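You operate a simulated robot arm through the tools that you are given. There is no shell and no other tool.

The job below is to be done with a simulated robot arm. You get a single attempt, and the scene is never put back.

Task
Latch the leaking lid, pump to 0.8 bar, set the valve to hold, then stop the pump.
Fine: the dial goes to 0.8.

The check looks at the end state, three seconds after you hand in, the way a careful person would. Anything else that was tipped, shoved, dropped, spilled or broken makes it a failure. A push-on lid holds only when it is set on centred and level and pressed home; a screw cap is set on level and turned clockwise until tight.

Robot
A 7-joint arm with a two-finger parallel gripper, fixed in place. Base frame: the origin is at the foot of the arm, x ahead of it, y to its left, z up. Readings come in mm, rad, newtons and seconds.
Its first joint turns from -2.897 to 2.897 rad. Payload 4.4 kg.
The TCP is the grasp point between the finger pads, 23 mm short of the fingertips. In the tool frame z runs along the fingers and y along their closing line. The gripper opens to 94 mm. The fingers are 38 mm wide and 10 mm thick; the gripper's body (54 by 96 mm) begins 39 mm behind the TCP.
Orientation is told as [roll, pitch, yaw] about the base's x, y, z axes, in that order, counted from this pose: with the fingers straight down and closing along the base's y, the tool's x points along the base's -x, its y along +y and its z along -z.

Tools
- The arm moves only by the tool servo_tool. Its argument "steps" is text: rows parted by semicolons, each of 7 numbers parted by spaces: the turn, a rotation vector about the tool's x, y, z in rad, then the shift along the tool's x, y, z in mm, then the opening in per cent of the stroke, from 0 (shut) to 100 (fully open). In form: ax ay az x y z gripper; .... A call has 1 to 20 rows; each row is the pose to reach, as a shift and turn from the pose commanded when the call began, along the tool's axes at that moment. A row lasts 0.2 s, in which the tool goes at most 50 mm and 0.15 rad; a call with a longer step from one row to the next is refused whole, and so is a gripper value outside its range. Where a pose cannot be reached the arm comes as near as it can. A force on the tool above 40 N (or 10 N above the force at the start of the call, whichever is more), or a blocked arm, ends the call early, and 0.2 s more pass. The fingers move at their own pace (about 72 mm/s each) and stop on an object; they squeeze with about 35 N. The grip force told is the motor's: it shows also when the fingers shut on nothing. Time passes only in rows, and 0.2 s behind the last, so rows that repeat a pose let the fingers close. It gives the time, the measured TCP pose, the force on the tool (base axes), the opening and the grip force at its end, in the units of the frame above (readings bear some noise), with the torque about the TCP (base axes, N m) and any sound that the robot's microphone picked up.
- Cameras (640 x 400 px; columns grow to the right, rows downward): "scene" is fixed at [49, 648.4, 1436.4]; the picture's right is [-0.45, -0.89, 0.00], its down [-0.58, 0.30, -0.76] and it looks along [0.68, -0.34, -0.65] (base axes); focal length 295 px, centre (320, 200). "wrist" rides on the gripper at [86, 16, -75] in the tool frame; the picture's right is [-0.18, 0.98, 0.00], its down [-0.58, -0.11, -0.81] and it looks along [-0.79, -0.15, 0.59] (tool axes); focal length 243 px, centre (320, 200). There is no depth. A picture from a camera that has moved, and an enlarged one, comes with that camera's place and axes in the base frame and with its lens.
- get_image(camera): a new picture of that camera. No time passes.
- close_up(camera, box): a new picture of the part [left, top, right, bottom] of that camera's present view, enlarged. No time passes.
- close_job(): hands the job in; it is judged then, once.

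Places have to be worked out from the pictures, the camera data and where the tool is seen. Open the gripper and draw the arm clear of the work before you hand the job in, unless the task says otherwise.

The tools are called after "Emit:" as a command line: name --argument value ..., lists and objects as JSON in quotes. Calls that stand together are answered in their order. servo_tool: Moves the arm, as the interface text tells. Its arguments: {"type":"object","properties":{"steps":{"type":"string"}},"required":["steps"]} The other tools are called the same way: get_image (camera) takes a picture; close_up (camera, box) takes an enlarged picture of a part of a camera's view; close_job () hands the job in.

At the start:

```text
time: 0.0
eef_pos: [468.0, 433.5, 1222.6]
tcp_rot: [-0.002, 0.0, 0.001]
contact_force: [-0.6, 0.6, -0.7]
ft_torque: [0.0, -0.02, 0.01]
gripper_width: 93.8
gripper_force: 0.1
```

scene: 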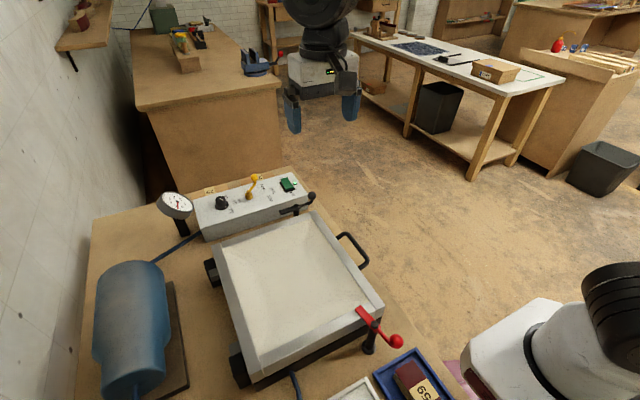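
wrist: 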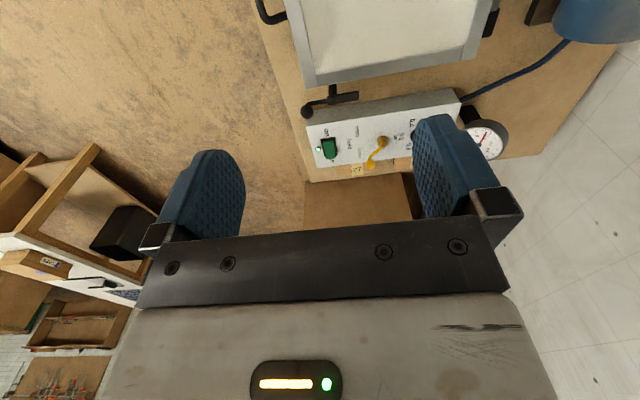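

I'll look closely at the panel, lid and latches before moving anything.

Emit:
close_up --camera "scene" --box '[140, 160, 340, 285]'

Emit:
close_up --camera "scene" --box '[200, 260, 440, 400]'

Emit:
close_up --camera "wrist" --box '[280, 70, 540, 210]'

Emit:
close_up --camera "wrist" --box '[240, 0, 640, 120]'

```text
3.20 times, centred on (240, 222) of scene
camera zoom: at [49.0, 648.4, 1436.4], right [-0.45, -0.89, 0.0], down [-0.58, 0.3, -0.76], along [0.68, -0.34, -0.65], focal length 944 px, centre (576, 128)
```

zoom: 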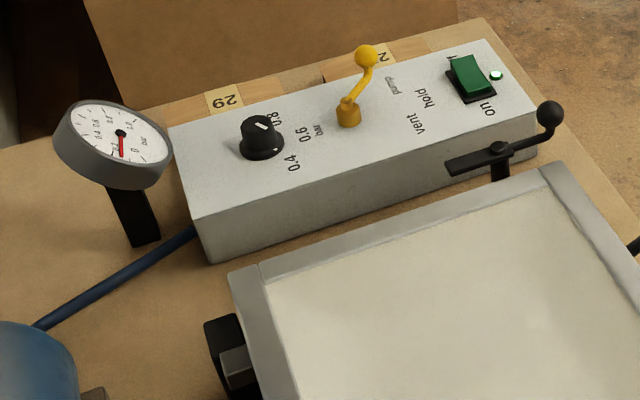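

```text
2.67 times, centred on (320, 330) of scene
camera zoom: at [49.0, 648.4, 1436.4], right [-0.45, -0.89, 0.0], down [-0.58, 0.3, -0.76], along [0.68, -0.34, -0.65], focal length 787 px, centre (320, -147)
```

zoom: 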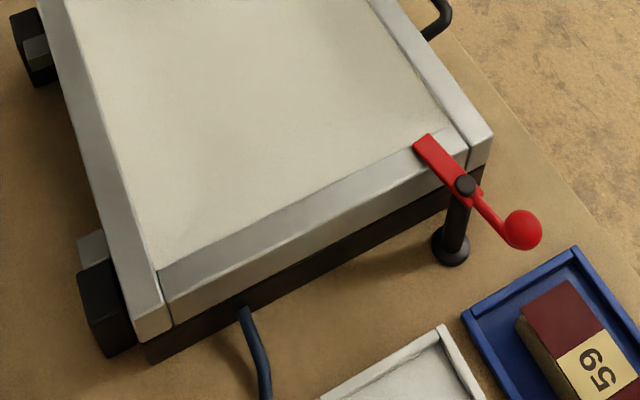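

```text
2.46 times, centred on (410, 140) of wrist
camera zoom: at [381.1, 448.8, 1295.0], right [0.18, 0.98, 0.0], down [0.58, -0.11, 0.81], along [0.79, -0.15, -0.59], focal length 597 px, centre (98, 348)
```

zoom: 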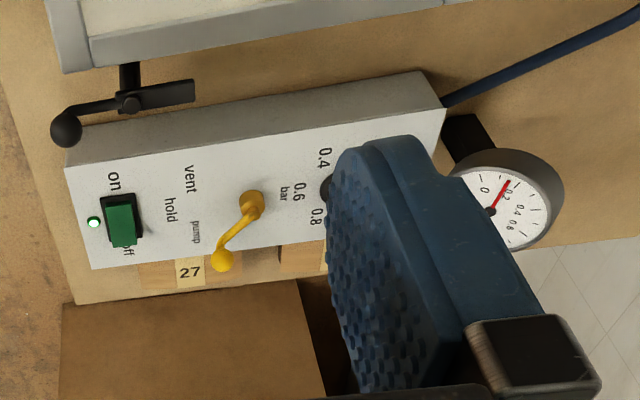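

```text
1.60 times, centred on (440, 60) of wrist
camera zoom: at [381.1, 448.8, 1295.0], right [0.18, 0.98, 0.0], down [0.58, -0.11, 0.81], along [0.79, -0.15, -0.59], focal length 388 px, centre (128, 424)
```

zoom: 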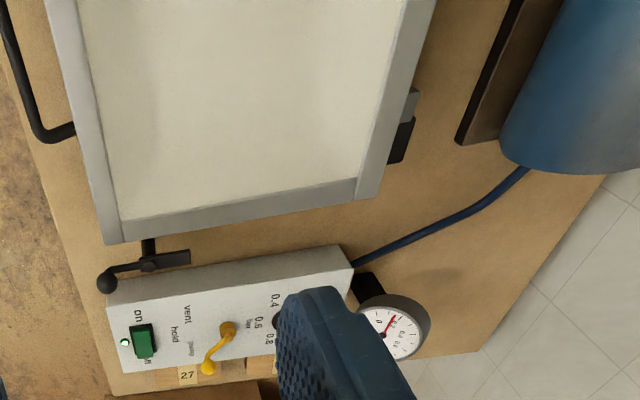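

The red near latch looks already closed over the rim, while the black far latch (pivot roughly at x 652, y 424, z 855) lies parallel to the lid edge, so it is open. The gauge is near 0.2 and the valve seems to point at pump. I lower the arm carefully for a closer view.

Emit:
servo_tool --steps "0 0 0 17 0 35 100; 0 0 0 34 0 70 100; 0 0 0 51 0 105 100; 0 0 0 68 0 140 100; 0 0 0 68 0 140 100"

Emit:
get_image --camera "wrist"

Emit:
get_image --camera "scene"

```text
time: 1.2
eef_pos: [399.1, 431.4, 1082.6]
tcp_rot: [0.001, 0.0, -0.002]
contact_force: [0.3, -0.6, -0.6]
ft_torque: [-0.03, 0.02, 0.04]
gripper_width: 94.0
gripper_force: 0.0
```

```text
taken
camera wrist: at [312.1, 449.6, 1155.5], right [0.18, 0.98, 0.0], down [0.58, -0.11, 0.81], along [0.79, -0.15, -0.59], focal length 243 px, centre (320, 200)
```

wrist: 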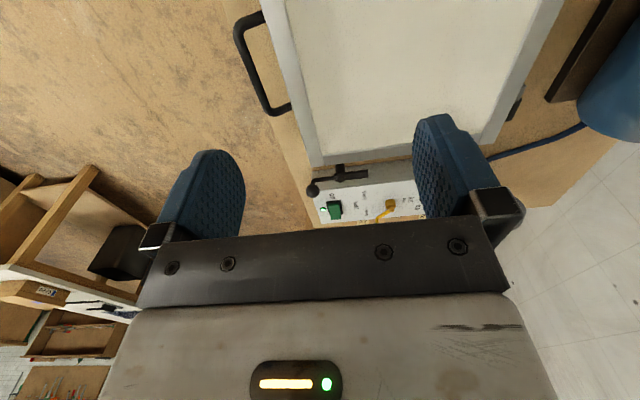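

```text
taken
```

scene: 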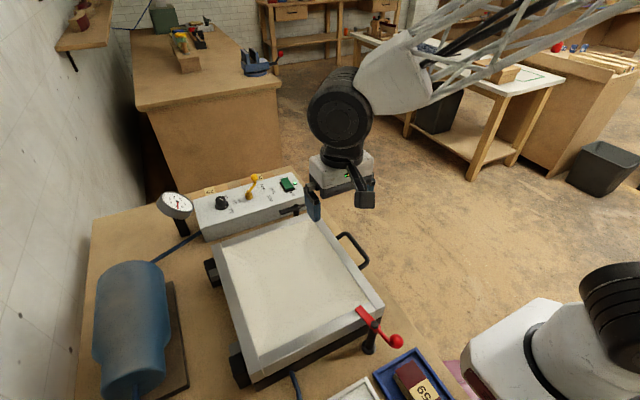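

No sound reported, so I want to check the rocker, knob and gauge at high magnification.

Emit:
close_up --camera "scene" --box '[205, 165, 325, 240]'

Emit:
close_up --camera "scene" --box '[155, 180, 205, 230]'

Emit:
close_up --camera "wrist" --box '[290, 150, 430, 230]'

Emit:
close_up --camera "scene" --box '[330, 290, 430, 360]'

```text
5.33 times, centred on (265, 202) of scene
camera zoom: at [49.0, 648.4, 1436.4], right [-0.45, -0.89, 0.0], down [-0.58, 0.3, -0.76], along [0.68, -0.34, -0.65], focal length 1574 px, centre (613, 187)
```

zoom: 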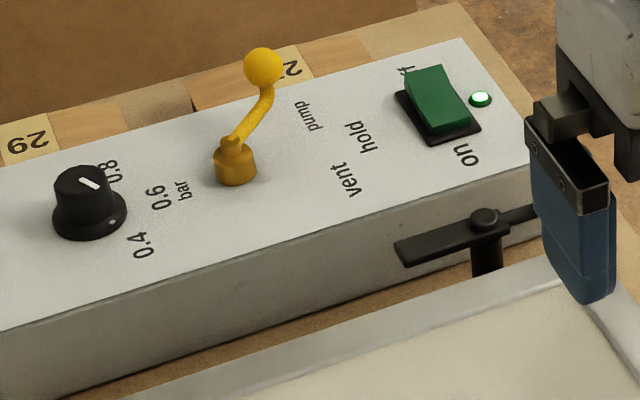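

```text
8.00 times, centred on (180, 205) of scene
camera zoom: at [49.0, 648.4, 1436.4], right [-0.45, -0.89, 0.0], down [-0.58, 0.3, -0.76], along [0.68, -0.34, -0.65], focal length 2361 px, centre (1440, 160)
```

zoom: 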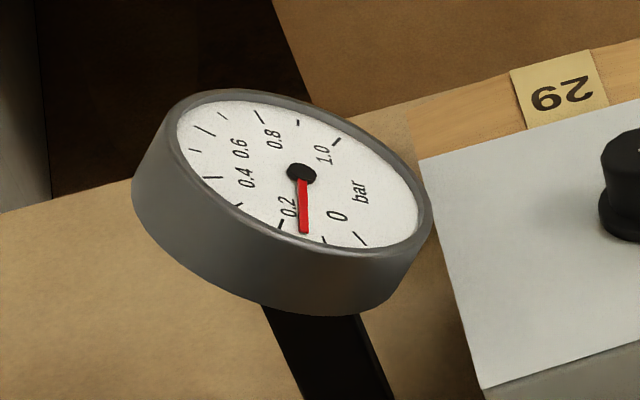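

```text
4.57 times, centred on (360, 190) of wrist
camera zoom: at [312.1, 449.6, 1155.5], right [0.18, 0.98, 0.0], down [0.58, -0.11, 0.81], along [0.79, -0.15, -0.59], focal length 1109 px, centre (137, 246)
```

zoom: 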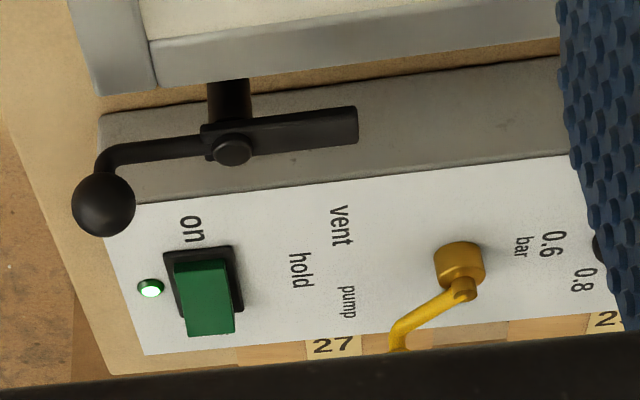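

```text
5.71 times, centred on (380, 325) of scene
camera zoom: at [49.0, 648.4, 1436.4], right [-0.45, -0.89, 0.0], down [-0.58, 0.3, -0.76], along [0.68, -0.34, -0.65], focal length 1686 px, centre (-23, -514)
```

zoom: 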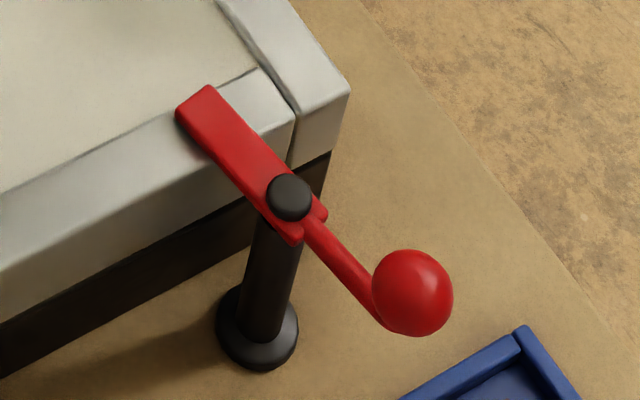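

The pump rocker is pressed to "on" with its light lit. The valve points at pump and the dial at 0.4. I place the black latch ball near (661, 369, 873), so I fly above it with the fingers yawed about -82° to straddle its rod.

Emit:
servo_tool --steps "0 0 0.119 -21.75 -5.4 10.2 80; 0 0 0.238 -43.5 -10.75 20.4 80; 0 0 0.357 -65.25 -16.1 30.6 80; 0 0 0.476 -87 -21.5 40.8 80; 0 0 0.595 -108.75 -26.9 51 80; 0 0 0.714 -130.5 -32.25 61.2 80; 0 0 0.833 -152.25 -37.6 71.4 80; 0 0 0.952 -174 -43 81.6 80; 0 0 1.071 -195.75 -48.4 91.8 80; 0 0 1.19 -217.5 -53.75 102 80; 0 0 1.31 -239.25 -59.1 112.2 80; 0 0 1.431 -261 -64.5 122.6 80; 0 0 1.431 -261 -64.5 122.6 80"

Emit:
get_image --camera "wrist"

Emit:
get_image --camera "scene"

Emit:
close_up --camera "scene" --box '[240, 165, 360, 240]'

```text
time: 4.0
eef_pos: [661.0, 366.3, 958.3]
tcp_rot: [0.0, -0.001, -1.433]
contact_force: [-0.8, 0.0, 0.6]
ft_torque: [0.01, -0.02, 0.02]
gripper_width: 75.5
gripper_force: 0.0
```

```text
taken
camera wrist: at [664.7, 454.4, 1030.4], right [1.0, -0.05, 0.0], down [-0.03, -0.59, 0.81], along [-0.04, -0.81, -0.59], focal length 243 px, centre (320, 200)
```

wrist: 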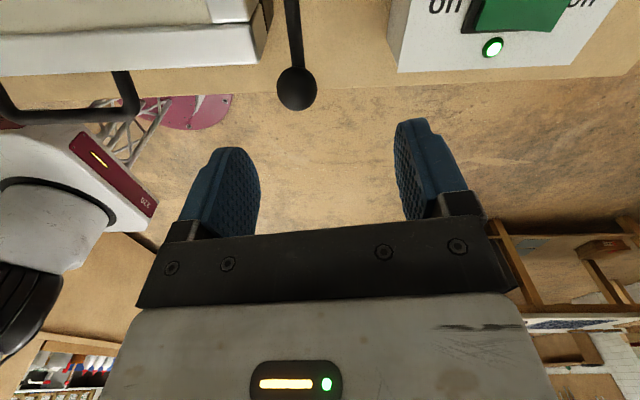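

```text
taken
```

scene: 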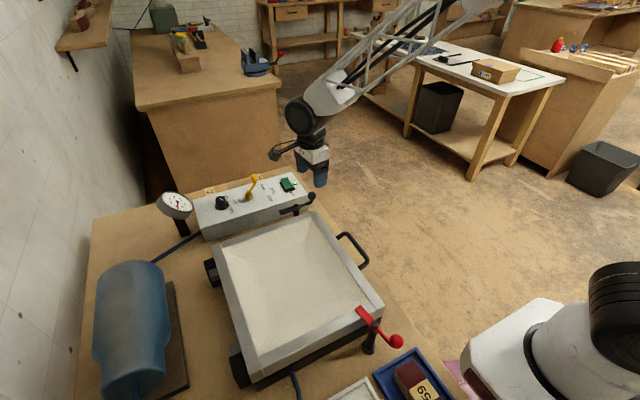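

```text
5.33 times, centred on (300, 202) of scene
camera zoom: at [49.0, 648.4, 1436.4], right [-0.45, -0.89, 0.0], down [-0.58, 0.3, -0.76], along [0.68, -0.34, -0.65], focal length 1574 px, centre (427, 187)
```

zoom: 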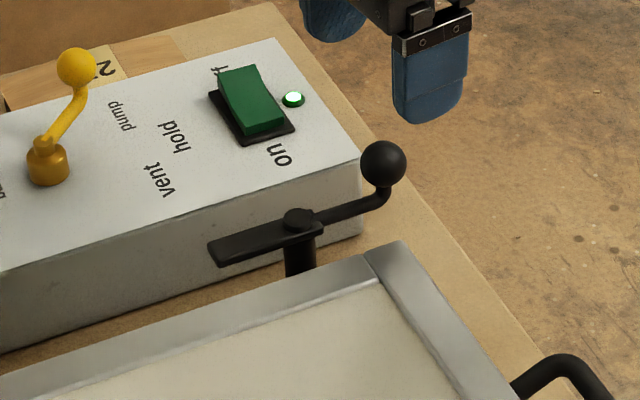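

With the new sideways view the ball refines to about (647, 374, 888), and the panel top to z≈838. I shift over it and lower part way, then look again.

Emit:
servo_tool --steps "0 0 0 9.3 -12.8 10 80; 0 0 0 9.3 -12.8 28 80; 0 0 0 9.3 -12.8 28 80"

Emit:
get_image --camera "wrist"

Emit:
close_up --camera "scene" --box '[240, 165, 360, 240]'

```text
time: 4.8
eef_pos: [648.7, 373.7, 931.6]
tcp_rot: [-0.001, 0.0, -1.432]
contact_force: [0.1, -0.2, 0.7]
ft_torque: [-0.01, -0.01, -0.01]
gripper_width: 75.2
gripper_force: 0.1
```

```text
taken
camera wrist: at [651.3, 463.4, 1004.1], right [1.0, -0.05, 0.0], down [-0.03, -0.59, 0.81], along [-0.04, -0.81, -0.59], focal length 243 px, centre (320, 200)
```

wrist: 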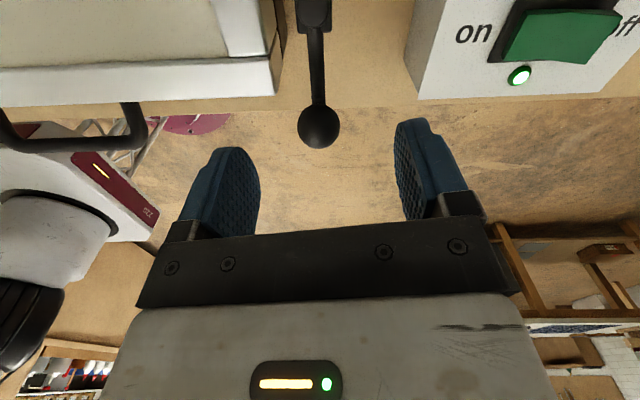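

```text
5.33 times, centred on (300, 202) of scene
camera zoom: at [49.0, 648.4, 1436.4], right [-0.45, -0.89, 0.0], down [-0.58, 0.3, -0.76], along [0.68, -0.34, -0.65], focal length 1574 px, centre (427, 187)
```

zoom: 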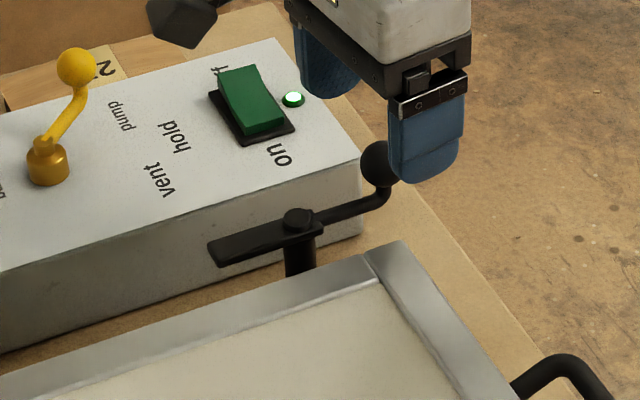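

The ball is now centred between the fingers, near (646, 374, 886), so I lower to its height and narrow the fingers into a loose cage.

Emit:
servo_tool --steps "0 0 0 0 0 14 75; 0 0 0 0 0 28 75; 0 0 0 0 0 41 75; 0 0 0 0 0 41 55; 0 0 0 0 0 41 34; 0 0 0 0 0 41 34"

Emit:
get_image --camera "wrist"

Emit:
close_up --camera "scene" --box '[240, 165, 360, 240]'

```text
time: 6.2
eef_pos: [647.6, 373.5, 891.8]
tcp_rot: [0.0, 0.001, -1.431]
contact_force: [-0.4, 0.2, 0.2]
ft_torque: [0.01, -0.01, 0.03]
gripper_width: 32.1
gripper_force: 0.1
```

```text
taken
camera wrist: at [651.2, 462.9, 964.4], right [1.0, -0.05, 0.0], down [-0.03, -0.59, 0.81], along [-0.04, -0.81, -0.59], focal length 243 px, centre (320, 200)
```

wrist: 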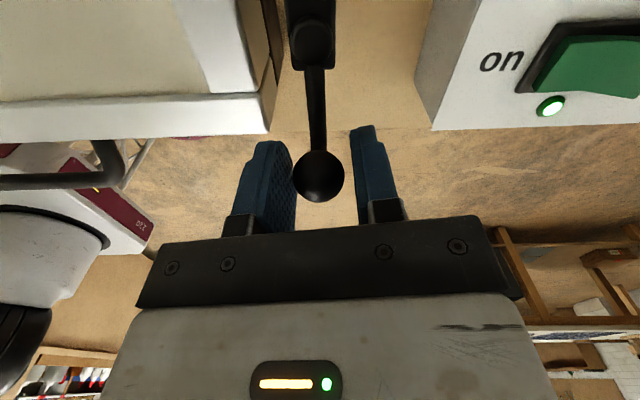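

```text
5.33 times, centred on (300, 202) of scene
camera zoom: at [49.0, 648.4, 1436.4], right [-0.45, -0.89, 0.0], down [-0.58, 0.3, -0.76], along [0.68, -0.34, -0.65], focal length 1574 px, centre (427, 187)
```

zoom: 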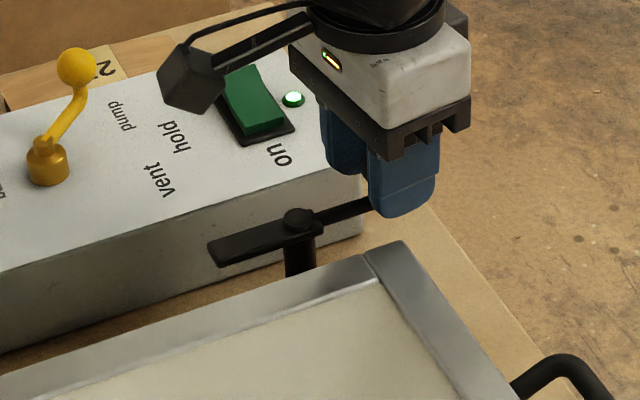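

The ball sits at the TCP, and the pivot works out at (647, 428) with the bar pointing +y. I swing the lever counter-clockwise, first by 45°.

Emit:
servo_tool --steps "0 0 -0.119 -0.52 7.04 0 34; 0 0 -0.238 -0.12 14.1 0 34; 0 0 -0.358 1.2 21.02 0 34; 0 0 -0.477 3.41 27.73 0 34; 0 0 -0.596 6.48 34.09 0 34; 0 0 -0.715 10.35 40 0 34; 0 0 -0.715 10.35 40 0 34"

Emit:
get_image --camera "wrist"

Emit:
close_up --camera "scene" --box '[240, 165, 360, 240]'

```text
time: 7.8
eef_pos: [684.1, 390.3, 891.0]
tcp_rot: [-0.001, -0.002, -0.717]
contact_force: [0.5, -0.1, 0.4]
ft_torque: [0.0, -0.02, 0.03]
gripper_width: 32.3
gripper_force: 0.3
```

```text
taken
camera wrist: at [628.9, 460.5, 963.5], right [0.78, 0.62, 0.0], down [0.37, -0.46, 0.81], along [0.5, -0.63, -0.59], focal length 243 px, centre (320, 200)
```

wrist: 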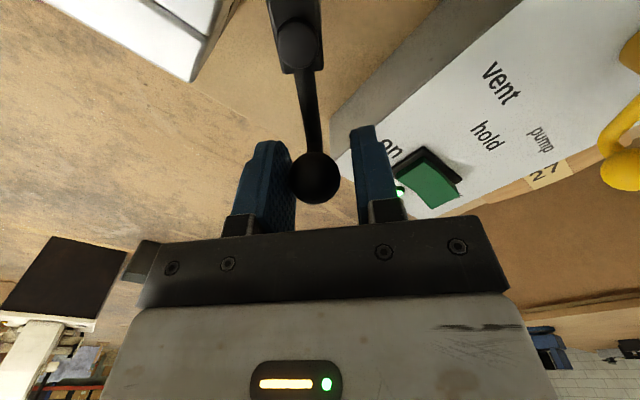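

```text
5.33 times, centred on (300, 202) of scene
camera zoom: at [49.0, 648.4, 1436.4], right [-0.45, -0.89, 0.0], down [-0.58, 0.3, -0.76], along [0.68, -0.34, -0.65], focal length 1574 px, centre (427, 187)
```

zoom: 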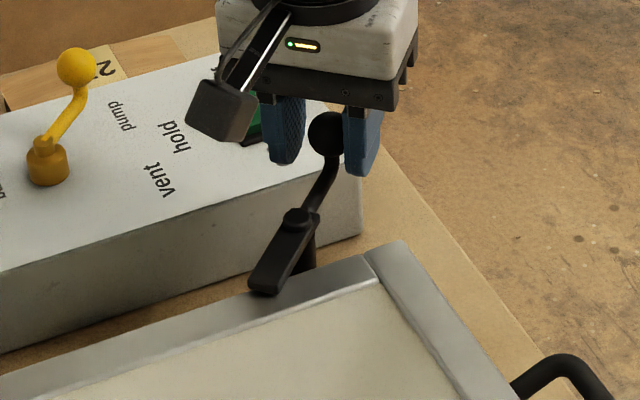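

The latch turns freely with the ball in the cage. I continue to about 94° to put the bar squarely over the rim.

Emit:
servo_tool --steps "0 0 -0.119 -0.02 7.06 0 34; 0 0 -0.238 0.87 14.07 0 34; 0 0 -0.358 2.68 20.9 0 34; 0 0 -0.477 5.36 27.43 0 34; 0 0 -0.596 8.87 33.56 0 34; 0 0 -0.715 13.15 39.18 0 34; 0 0 -0.715 15.73 41.94 0 34; 0 0 -0.715 15.73 41.94 0 34"

Emit:
get_image --camera "wrist"

Emit:
close_up --camera "scene" --box '[240, 165, 360, 240]'

Emit:
close_up --camera "scene" --box '[155, 180, 205, 230]'

```text
time: 9.4
eef_pos: [703.9, 428.0, 888.8]
tcp_rot: [-0.003, 0.004, -0.002]
contact_force: [-0.2, -37.7, 6.9]
ft_torque: [-0.31, 0.48, 0.14]
gripper_width: 48.5
gripper_force: 18.4
stopped in row 7: the force on the tool passed its limit at 50 N (the readings are from after the stop); the commanded pose is now the measured one
```

```text
taken
camera wrist: at [615.6, 445.2, 962.0], right [0.19, 0.98, 0.0], down [0.58, -0.11, 0.8], along [0.79, -0.15, -0.59], focal length 243 px, centre (320, 200)
```

wrist: 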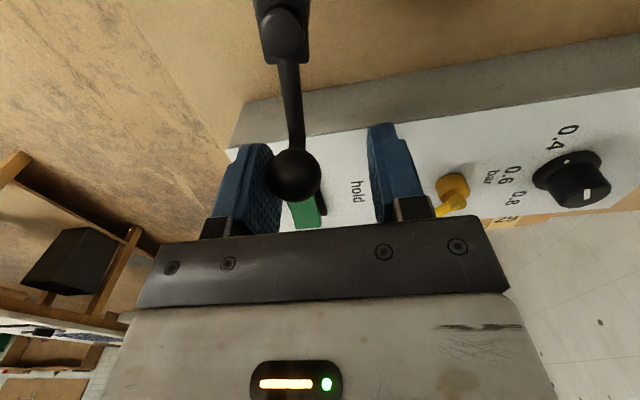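

```text
5.33 times, centred on (300, 202) of scene
camera zoom: at [49.0, 648.4, 1436.4], right [-0.45, -0.89, 0.0], down [-0.58, 0.3, -0.76], along [0.68, -0.34, -0.65], focal length 1574 px, centre (427, 187)
```

zoom: 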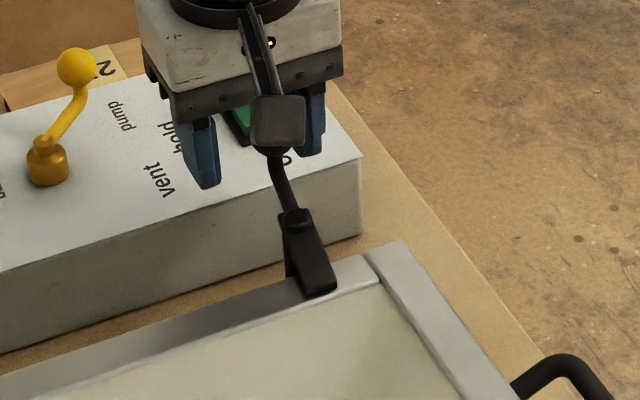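

```text
8.00 times, centred on (180, 205) of scene
camera zoom: at [49.0, 648.4, 1436.4], right [-0.45, -0.89, 0.0], down [-0.58, 0.3, -0.76], along [0.68, -0.34, -0.65], focal length 2361 px, centre (1440, 160)
```

zoom: 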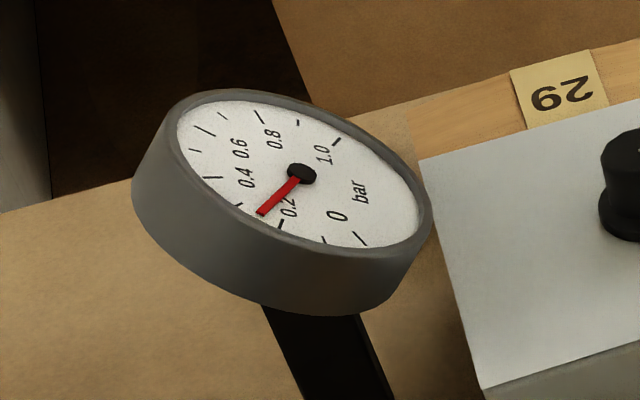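

The latch came up against its stop at ~80°, mirroring the red latch's closed angle, and the gauge has begun to climb, so the lid seals. I open the fingers and rise clear.

Emit:
servo_tool --steps "0 0 0 0 0 0 80; 0 0 0 0 0 0 80; 0 0 0 0 0 -25 80; 0 0 0 0 0 -60 80; 0 0 0 0 0 -85 80; 0 0 0 0 0 -85 80"

Emit:
get_image --camera "wrist"

Emit:
close_up --camera "scene" --box '[200, 165, 340, 253]'

Emit:
close_up --camera "scene" --box '[155, 180, 205, 230]'

```text
time: 10.8
eef_pos: [699.4, 429.1, 973.3]
tcp_rot: [-0.002, 0.002, -0.002]
contact_force: [-0.8, -0.1, -0.1]
ft_torque: [0.01, 0.0, 0.02]
gripper_width: 75.0
gripper_force: 0.1
```

```text
taken
camera wrist: at [612.9, 446.9, 1046.5], right [0.19, 0.98, 0.0], down [0.58, -0.11, 0.81], along [0.79, -0.15, -0.59], focal length 243 px, centre (320, 200)
```

wrist: 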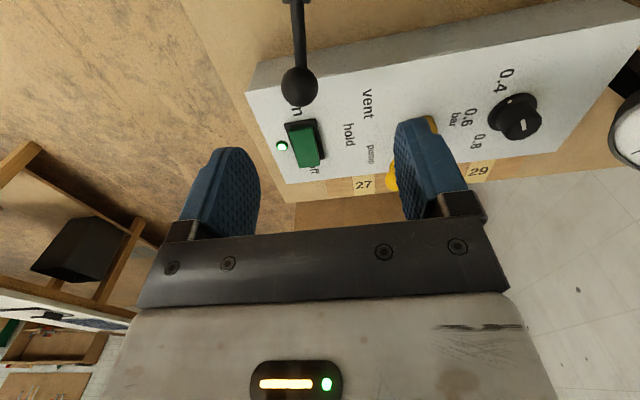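

```text
4.55 times, centred on (270, 209) of scene
camera zoom: at [49.0, 648.4, 1436.4], right [-0.45, -0.89, 0.0], down [-0.58, 0.3, -0.76], along [0.68, -0.34, -0.65], focal length 1342 px, centre (547, 159)
```

zoom: 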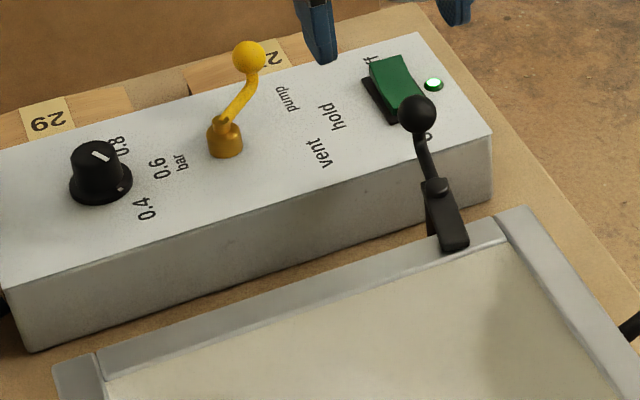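

```text
8.00 times, centred on (180, 205) of scene
camera zoom: at [49.0, 648.4, 1436.4], right [-0.45, -0.89, 0.0], down [-0.58, 0.3, -0.76], along [0.68, -0.34, -0.65], focal length 2361 px, centre (1440, 160)
```

zoom: 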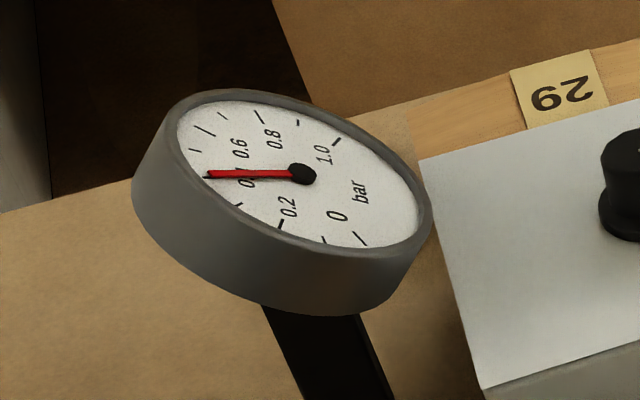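

Pressure has reached 0.4, the present dial setting, and the latch stays closed. I enlarge the knob to read its pointer.

Emit:
close_up --camera "wrist" --box '[450, 50, 580, 180]'

Emit:
close_up --camera "scene" --box '[205, 185, 245, 215]'

```text
3.08 times, centred on (515, 115) of wrist
camera zoom: at [612.9, 446.9, 1046.5], right [0.19, 0.98, 0.0], down [0.58, -0.11, 0.81], along [0.79, -0.15, -0.59], focal length 746 px, centre (-280, 462)
```

zoom: 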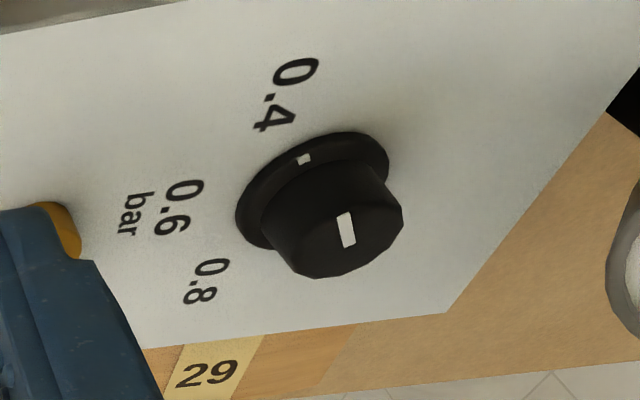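

```text
13.33 times, centred on (225, 200) of scene
camera zoom: at [49.0, 648.4, 1436.4], right [-0.45, -0.89, 0.0], down [-0.58, 0.3, -0.76], along [0.68, -0.34, -0.65], focal length 3935 px, centre (1587, 200)
```

zoom: 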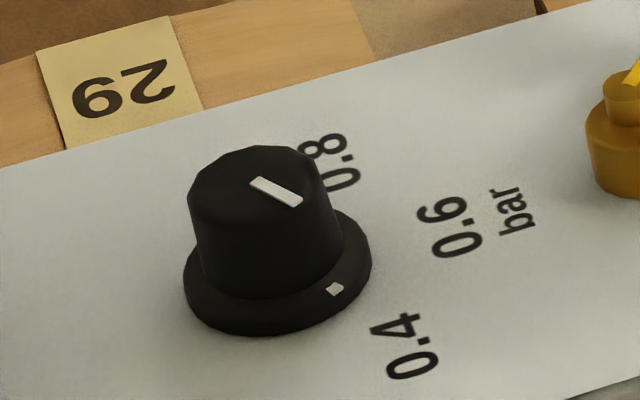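

Both knob marks point at 0.4. I place the knob around (785–797, 605–615) and move above that region at a safe height to refine it.

Emit:
servo_tool --steps "0 0 0 -12 30 0 80; 0 0 0 -24 60 0 80; 0 0 0 -36 90 5 80; 0 0 0 -48 120 10 80; 0 0 0 -60 148 15 80; 0 0 0 -75 173 20 80; 0 0 0 -75 173 20 80"

Emit:
get_image --camera "wrist"

Emit:
get_image --camera "scene"

```text
time: 12.4
eef_pos: [778.8, 604.0, 954.2]
tcp_rot: [-0.003, 0.005, -0.003]
contact_force: [-0.3, 0.1, 0.4]
ft_torque: [0.01, -0.02, 0.03]
gripper_width: 75.2
gripper_force: 0.0
```

```text
taken
camera wrist: at [691.1, 621.5, 1028.2], right [0.18, 0.98, 0.0], down [0.58, -0.11, 0.8], along [0.79, -0.15, -0.59], focal length 243 px, centre (320, 200)
```

wrist: 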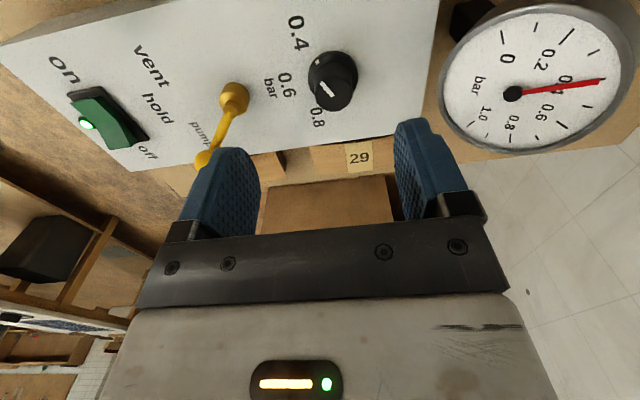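

```text
taken
```

scene: 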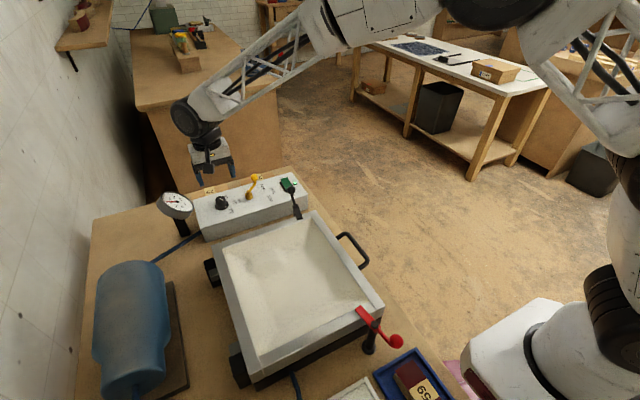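

The pose is reachable upright. I enlarge the knob for a second triangulation.

Emit:
close_up --camera "wrist" --box '[260, 0, 420, 150]'

Emit:
close_up --camera "wrist" --box '[20, 0, 280, 180]'

Emit:
close_up --camera "scene" --box '[155, 140, 255, 220]'

```text
2.67 times, centred on (340, 75) of wrist
camera zoom: at [691.1, 621.5, 1028.2], right [0.18, 0.98, 0.0], down [0.58, -0.11, 0.8], along [0.79, -0.15, -0.59], focal length 647 px, centre (267, 533)
```

zoom: 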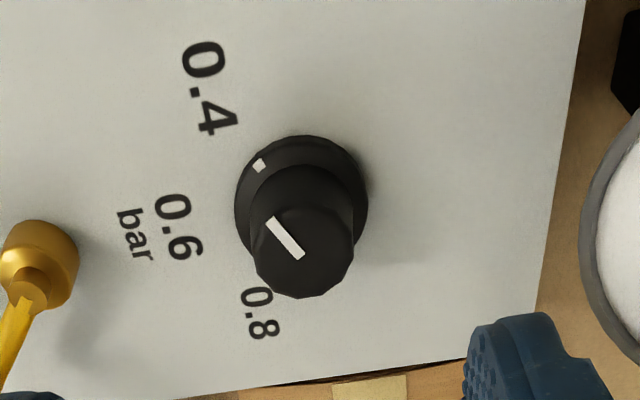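

```text
2.22 times, centred on (150, 90) of wrist
camera zoom: at [691.1, 621.5, 1028.2], right [0.18, 0.98, 0.0], down [0.58, -0.11, 0.8], along [0.79, -0.15, -0.59], focal length 539 px, centre (698, 444)
```

zoom: 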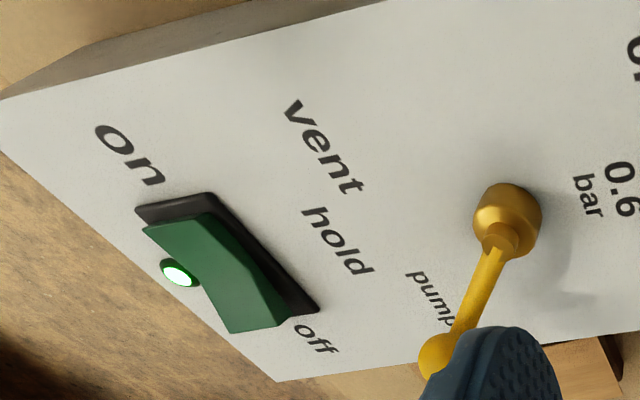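

```text
5.00 times, centred on (205, 180) of scene
camera zoom: at [49.0, 648.4, 1436.4], right [-0.45, -0.89, 0.0], down [-0.58, 0.3, -0.76], along [0.68, -0.34, -0.65], focal length 1476 px, centre (895, 300)
```

zoom: 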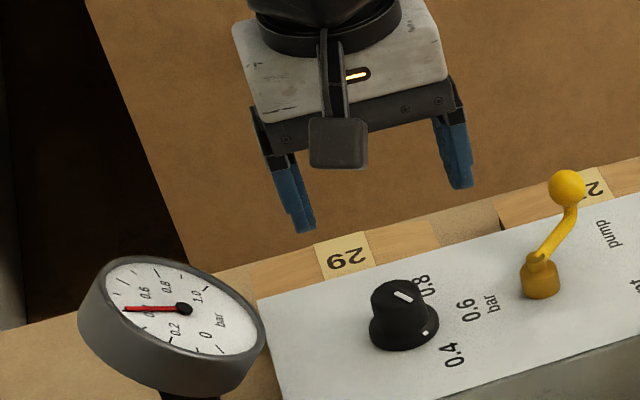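

Two wrist views put the knob axis at about (794, 613) with its top near z 858 and the panel at about 824. The labels 0.4/0.6/0.8 sit at -150°/-90°/-30°, so the dial needs +120° counter-clockwise in two strokes. I move over it at yaw -20°.

Emit:
servo_tool --steps "0 0 0.12 -6 3 18 80; 0 0 0.24 -12 5 36 80; 0 0 0.35 -16.3 7.3 54 80; 0 0 0.35 -16.3 7.3 54 80"

Emit:
get_image --camera "wrist"

Emit:
close_up --camera "scene" --box '[155, 140, 255, 220]'

```text
time: 13.4
eef_pos: [793.8, 612.3, 898.5]
tcp_rot: [-0.003, 0.002, -0.352]
contact_force: [0.1, 0.5, -0.7]
ft_torque: [0.0, 0.02, 0.02]
gripper_width: 75.2
gripper_force: 0.1
```

```text
taken
camera wrist: at [717.7, 657.2, 972.3], right [0.51, 0.86, 0.0], down [0.51, -0.3, 0.81], along [0.69, -0.41, -0.59], focal length 243 px, centre (320, 200)
```

wrist: 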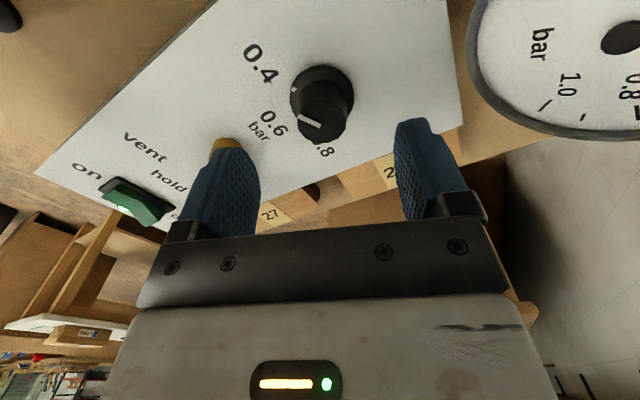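

```text
5.00 times, centred on (205, 180) of scene
camera zoom: at [49.0, 648.4, 1436.4], right [-0.45, -0.89, 0.0], down [-0.58, 0.3, -0.76], along [0.68, -0.34, -0.65], focal length 1476 px, centre (895, 300)
```

zoom: 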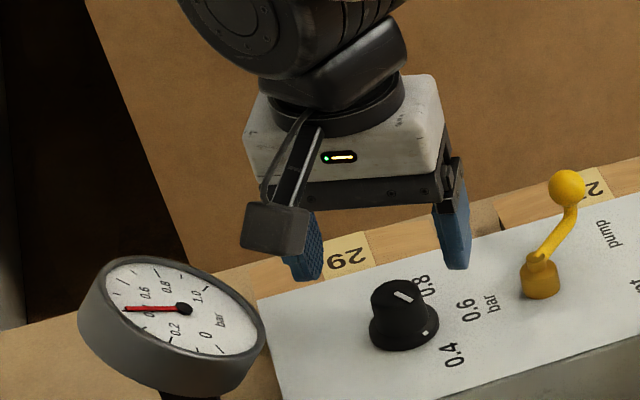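

The knob is centred between the fingers. I lower to put the tips just above its skirt and close on it.

Emit:
servo_tool --steps "0 0 0 0 0 15 80; 0 0 0 0 0 30 80; 0 0 0 0 0 38 80; 0 0 0 0 0 40 80; 0 0 0 0 0 40 80"

Emit:
get_image --camera "wrist"

Emit:
close_up --camera "scene" --box '[155, 140, 255, 220]'

```text
time: 14.6
eef_pos: [793.8, 609.3, 858.5]
tcp_rot: [-0.004, 0.002, -0.35]
contact_force: [0.0, -0.6, -0.8]
ft_torque: [-0.02, -0.01, -0.03]
gripper_width: 75.5
gripper_force: 0.0
```

```text
taken
camera wrist: at [717.0, 655.3, 932.0], right [0.51, 0.86, 0.0], down [0.51, -0.3, 0.81], along [0.69, -0.41, -0.59], focal length 243 px, centre (320, 200)
```

wrist: 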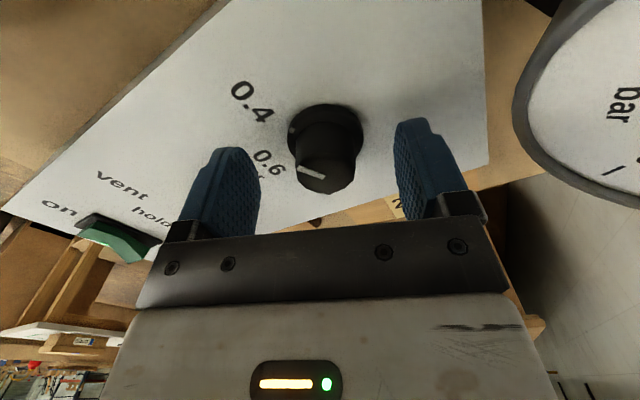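

```text
5.00 times, centred on (205, 180) of scene
camera zoom: at [49.0, 648.4, 1436.4], right [-0.45, -0.89, 0.0], down [-0.58, 0.3, -0.76], along [0.68, -0.34, -0.65], focal length 1476 px, centre (895, 300)
```

zoom: 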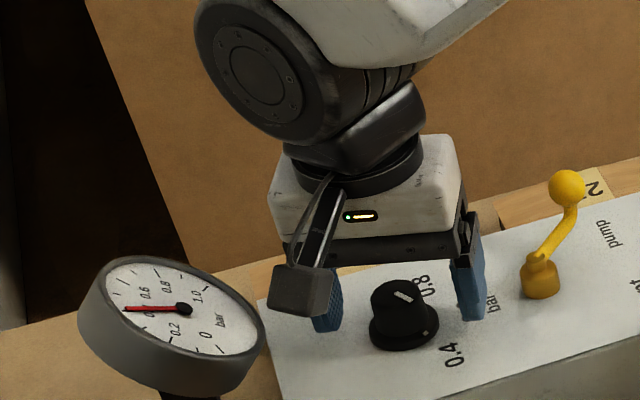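

The knob sits about 3 mm toward +tool-y; I correct that and close the grip.

Emit:
servo_tool --steps "0 0 0 0 3 1.5 80; 0 0 0 0 3 1.5 50; 0 0 0 0 3 1.5 35; 0 0 0 0 3 1.5 20; 0 0 0 0 3 1.5 20; 0 0 0 0 3 1.5 20"

Emit:
get_image --camera "wrist"

Emit:
close_up --camera "scene" --box '[155, 140, 255, 220]'

```text
time: 16.0
eef_pos: [794.8, 612.0, 857.6]
tcp_rot: [-0.003, 0.002, -0.351]
contact_force: [-12.5, -22.6, 7.2]
ft_torque: [-0.51, 0.53, -0.04]
gripper_width: 31.3
gripper_force: 44.7
```

```text
taken
camera wrist: at [718.2, 657.9, 930.3], right [0.51, 0.86, 0.0], down [0.51, -0.3, 0.81], along [0.69, -0.41, -0.59], focal length 243 px, centre (320, 200)
```

wrist: 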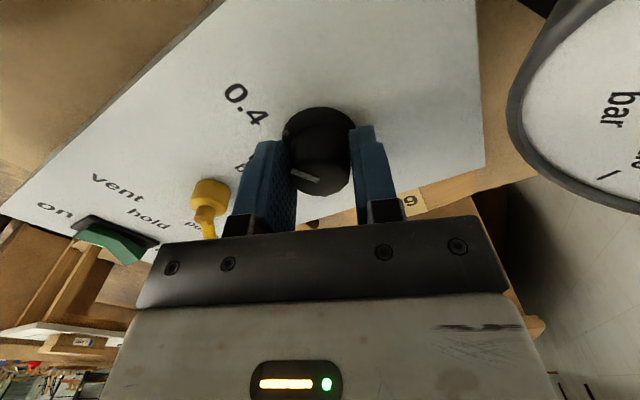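

```text
5.00 times, centred on (205, 180) of scene
camera zoom: at [49.0, 648.4, 1436.4], right [-0.45, -0.89, 0.0], down [-0.58, 0.3, -0.76], along [0.68, -0.34, -0.65], focal length 1476 px, centre (895, 300)
```

zoom: 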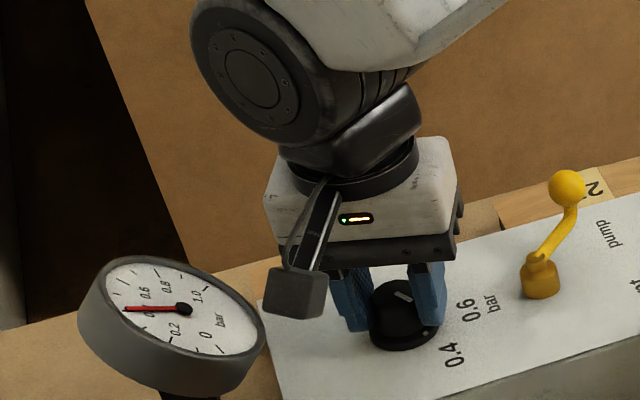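

Gripped at 31 mm with a sideways load of ~25 N, so I ease back 2 mm along tool -y and then turn the knob 60° counter-clockwise.

Emit:
servo_tool --steps "0 0 0 0 -1 0 20; 0 0 0 0 -2 0 20; 0 0 0 0 -2 0 20"

```text
time: 16.8
eef_pos: [793.7, 611.4, 857.7]
tcp_rot: [-0.001, 0.0, -0.35]
contact_force: [17.4, 8.4, -11.4]
ft_torque: [0.28, -0.78, 0.02]
gripper_width: 31.6
gripper_force: 44.6
```

Emit:
servo_tool --steps "0 0 -0.05 0 0.7 0 20; 0 0 -0.15 0 0.7 0 20; 0 0 -0.25 0 0.7 0 20; 0 0 -0.35 0 0.7 0 20; 0 0 -0.35 0 0.7 0 20"

Emit:
get_image --camera "wrist"

Emit:
close_up --camera "scene" --box '[155, 140, 255, 220]'

```text
time: 18.0
eef_pos: [794.5, 611.7, 857.7]
tcp_rot: [-0.002, 0.003, 0.0]
contact_force: [-27.0, -19.5, 19.7]
ft_torque: [-0.35, 0.53, 0.01]
gripper_width: 31.5
gripper_force: 44.9
```

```text
taken
camera wrist: at [707.5, 628.6, 930.4], right [0.18, 0.98, 0.0], down [0.58, -0.11, 0.81], along [0.79, -0.15, -0.59], focal length 243 px, centre (320, 200)
```

wrist: 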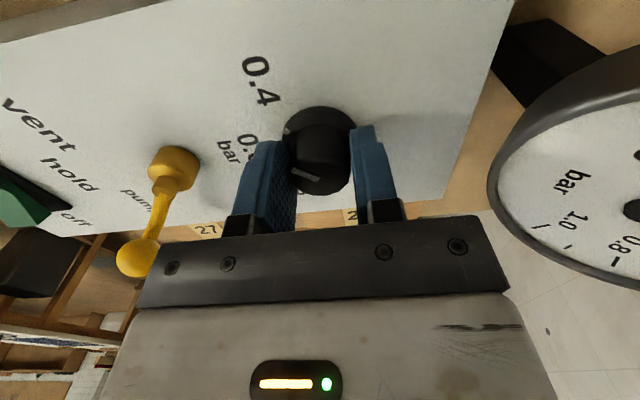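

```text
5.00 times, centred on (205, 180) of scene
camera zoom: at [49.0, 648.4, 1436.4], right [-0.45, -0.89, 0.0], down [-0.58, 0.3, -0.76], along [0.68, -0.34, -0.65], focal length 1476 px, centre (895, 300)
```

zoom: 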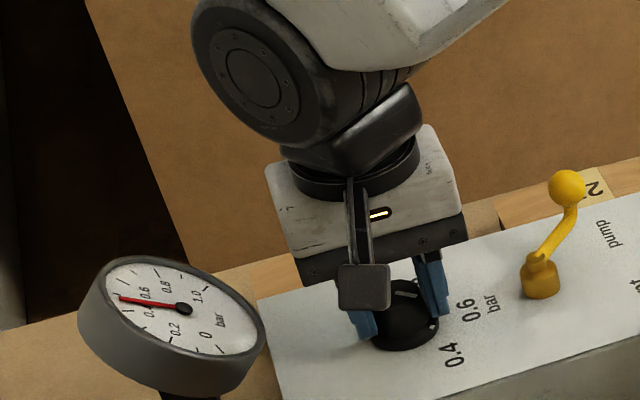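

The knob follows the grip (now ~+20°) and the gauge is rising. I relieve the load slightly and turn on another 40°.

Emit:
servo_tool --steps "0 0 0 0.8 -0.5 -0.6 20; 0 0 -0.1 0.8 -0.5 -0.6 20; 0 0 -0.2 0.8 -0.5 -0.6 20; 0 0 -0.3 0.8 -0.5 -0.6 20; 0 0 -0.4 0.8 -0.5 -0.6 20; 0 0 -0.5 0.8 -0.5 -0.6 20; 0 0 -0.6 0.8 -0.5 -0.6 20; 0 0 -0.7 0.8 -0.5 -0.6 20; 0 0 -0.7 0.8 -0.5 -0.6 20"

Emit:
get_image --camera "wrist"

Emit:
close_up --camera "scene" --box '[155, 140, 255, 220]'

```text
time: 20.0
eef_pos: [794.9, 609.4, 858.4]
tcp_rot: [-0.001, 0.004, 0.701]
contact_force: [10.5, -32.1, -8.5]
ft_torque: [-0.75, -0.32, -0.06]
gripper_width: 31.0
gripper_force: 44.8
```

```text
taken
camera wrist: at [716.6, 567.9, 931.0], right [-0.49, 0.87, 0.0], down [0.52, 0.29, 0.8], along [0.7, 0.39, -0.6], focal length 243 px, centre (320, 200)
```

wrist: 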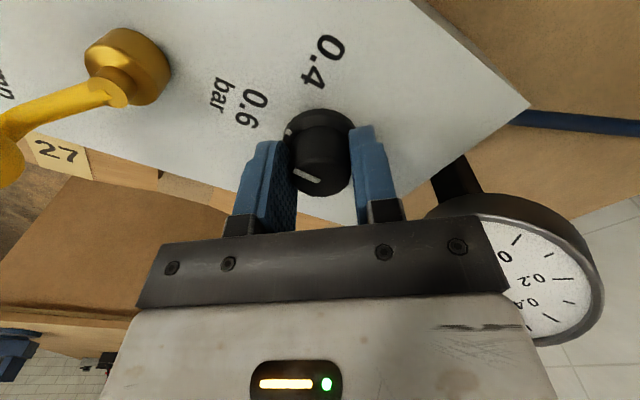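

```text
5.00 times, centred on (205, 180) of scene
camera zoom: at [49.0, 648.4, 1436.4], right [-0.45, -0.89, 0.0], down [-0.58, 0.3, -0.76], along [0.68, -0.34, -0.65], focal length 1476 px, centre (895, 300)
```

zoom: 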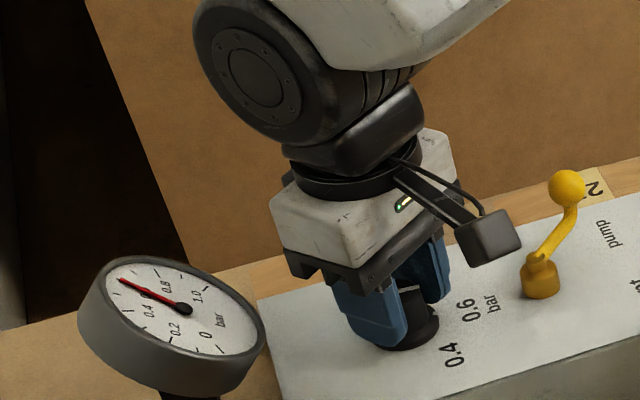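

Dial is about at 0.6 and the gauge follows. I open, swing back 60° around the knob and look before regripping.

Emit:
servo_tool --steps "0 0 0 0 0 0 65; 0 0 0 0 0 0 65; 0 0 0.13 0 0 0 65; 0 0 0.26 0 0 0 65; 0 0 0.39 0 0 0 65; 0 0 0.52 0 0 0 65; 0 0 0.65 0 0 0 65; 0 0 0.78 0 0 0 65; 0 0 0.91 0 0 0 65; 0 0 1.05 0 0 0 65; 0 0 1.05 0 0 0 65"

Emit:
close_up --camera "wrist" --box '[220, 50, 460, 200]'

Emit:
close_up --camera "scene" --box '[155, 140, 255, 220]'

```text
time: 22.4
eef_pos: [793.0, 612.2, 858.5]
tcp_rot: [-0.004, 0.003, -0.353]
contact_force: [0.2, 0.2, 0.3]
ft_torque: [-0.03, -0.05, 0.03]
gripper_width: 61.2
gripper_force: 0.1
```

```text
2.67 times, centred on (340, 125) of wrist
camera zoom: at [717.4, 656.9, 931.0], right [0.51, 0.86, 0.0], down [0.51, -0.3, 0.81], along [0.69, -0.41, -0.59], focal length 647 px, centre (267, 400)
```

zoom: 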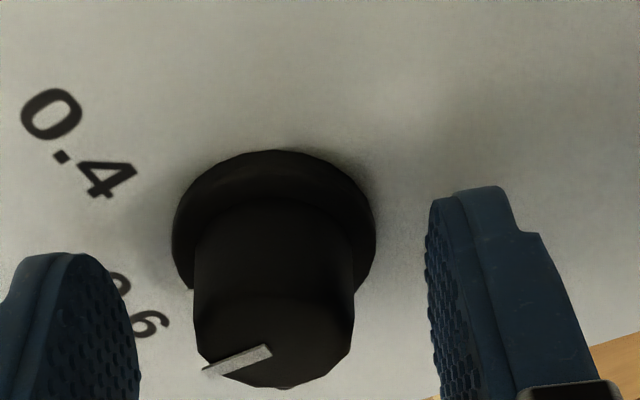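

```text
5.00 times, centred on (205, 180) of scene
camera zoom: at [49.0, 648.4, 1436.4], right [-0.45, -0.89, 0.0], down [-0.58, 0.3, -0.76], along [0.68, -0.34, -0.65], focal length 1476 px, centre (895, 300)
```

zoom: 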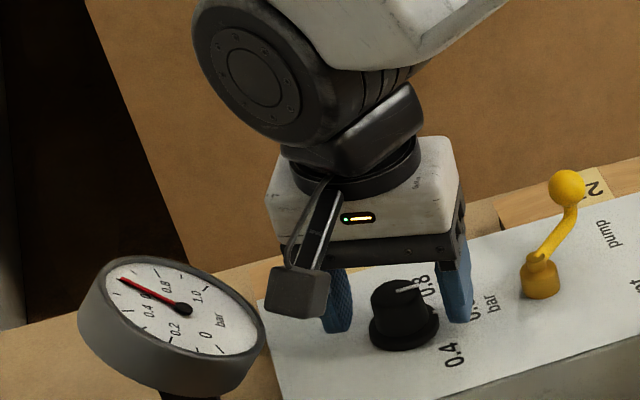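

Pointer sits at 0.6 and the knob is nearly centred, so I regrip.

Emit:
servo_tool --steps "0 0 0 0 0 0 45; 0 0 0 0 0 0 30; 0 0 0 0 0 0 20; 0 0 0 0 0 0 20"

```text
time: 23.4
eef_pos: [793.8, 612.8, 858.3]
tcp_rot: [-0.003, 0.0, -0.351]
contact_force: [12.6, 31.9, -7.4]
ft_torque: [0.69, -0.51, 0.03]
gripper_width: 31.2
gripper_force: 44.4
```

The tool is pushed +y with ~34 N, so I shift 1 mm that way and turn the first 20°.

Emit:
servo_tool --steps "0 0 0 0 1 0 20; 0 0 -0.1 0 1.1 0 20; 0 0 -0.2 0 1.1 0 20; 0 0 -0.3 0 1.1 0 20; 0 0 -0.35 0 1.1 0 20"

```text
time: 24.6
eef_pos: [794.0, 611.7, 858.0]
tcp_rot: [-0.002, 0.003, 0.0]
contact_force: [-18.5, -20.8, 13.5]
ft_torque: [-0.66, -0.36, -0.05]
gripper_width: 31.2
gripper_force: 45.2
```

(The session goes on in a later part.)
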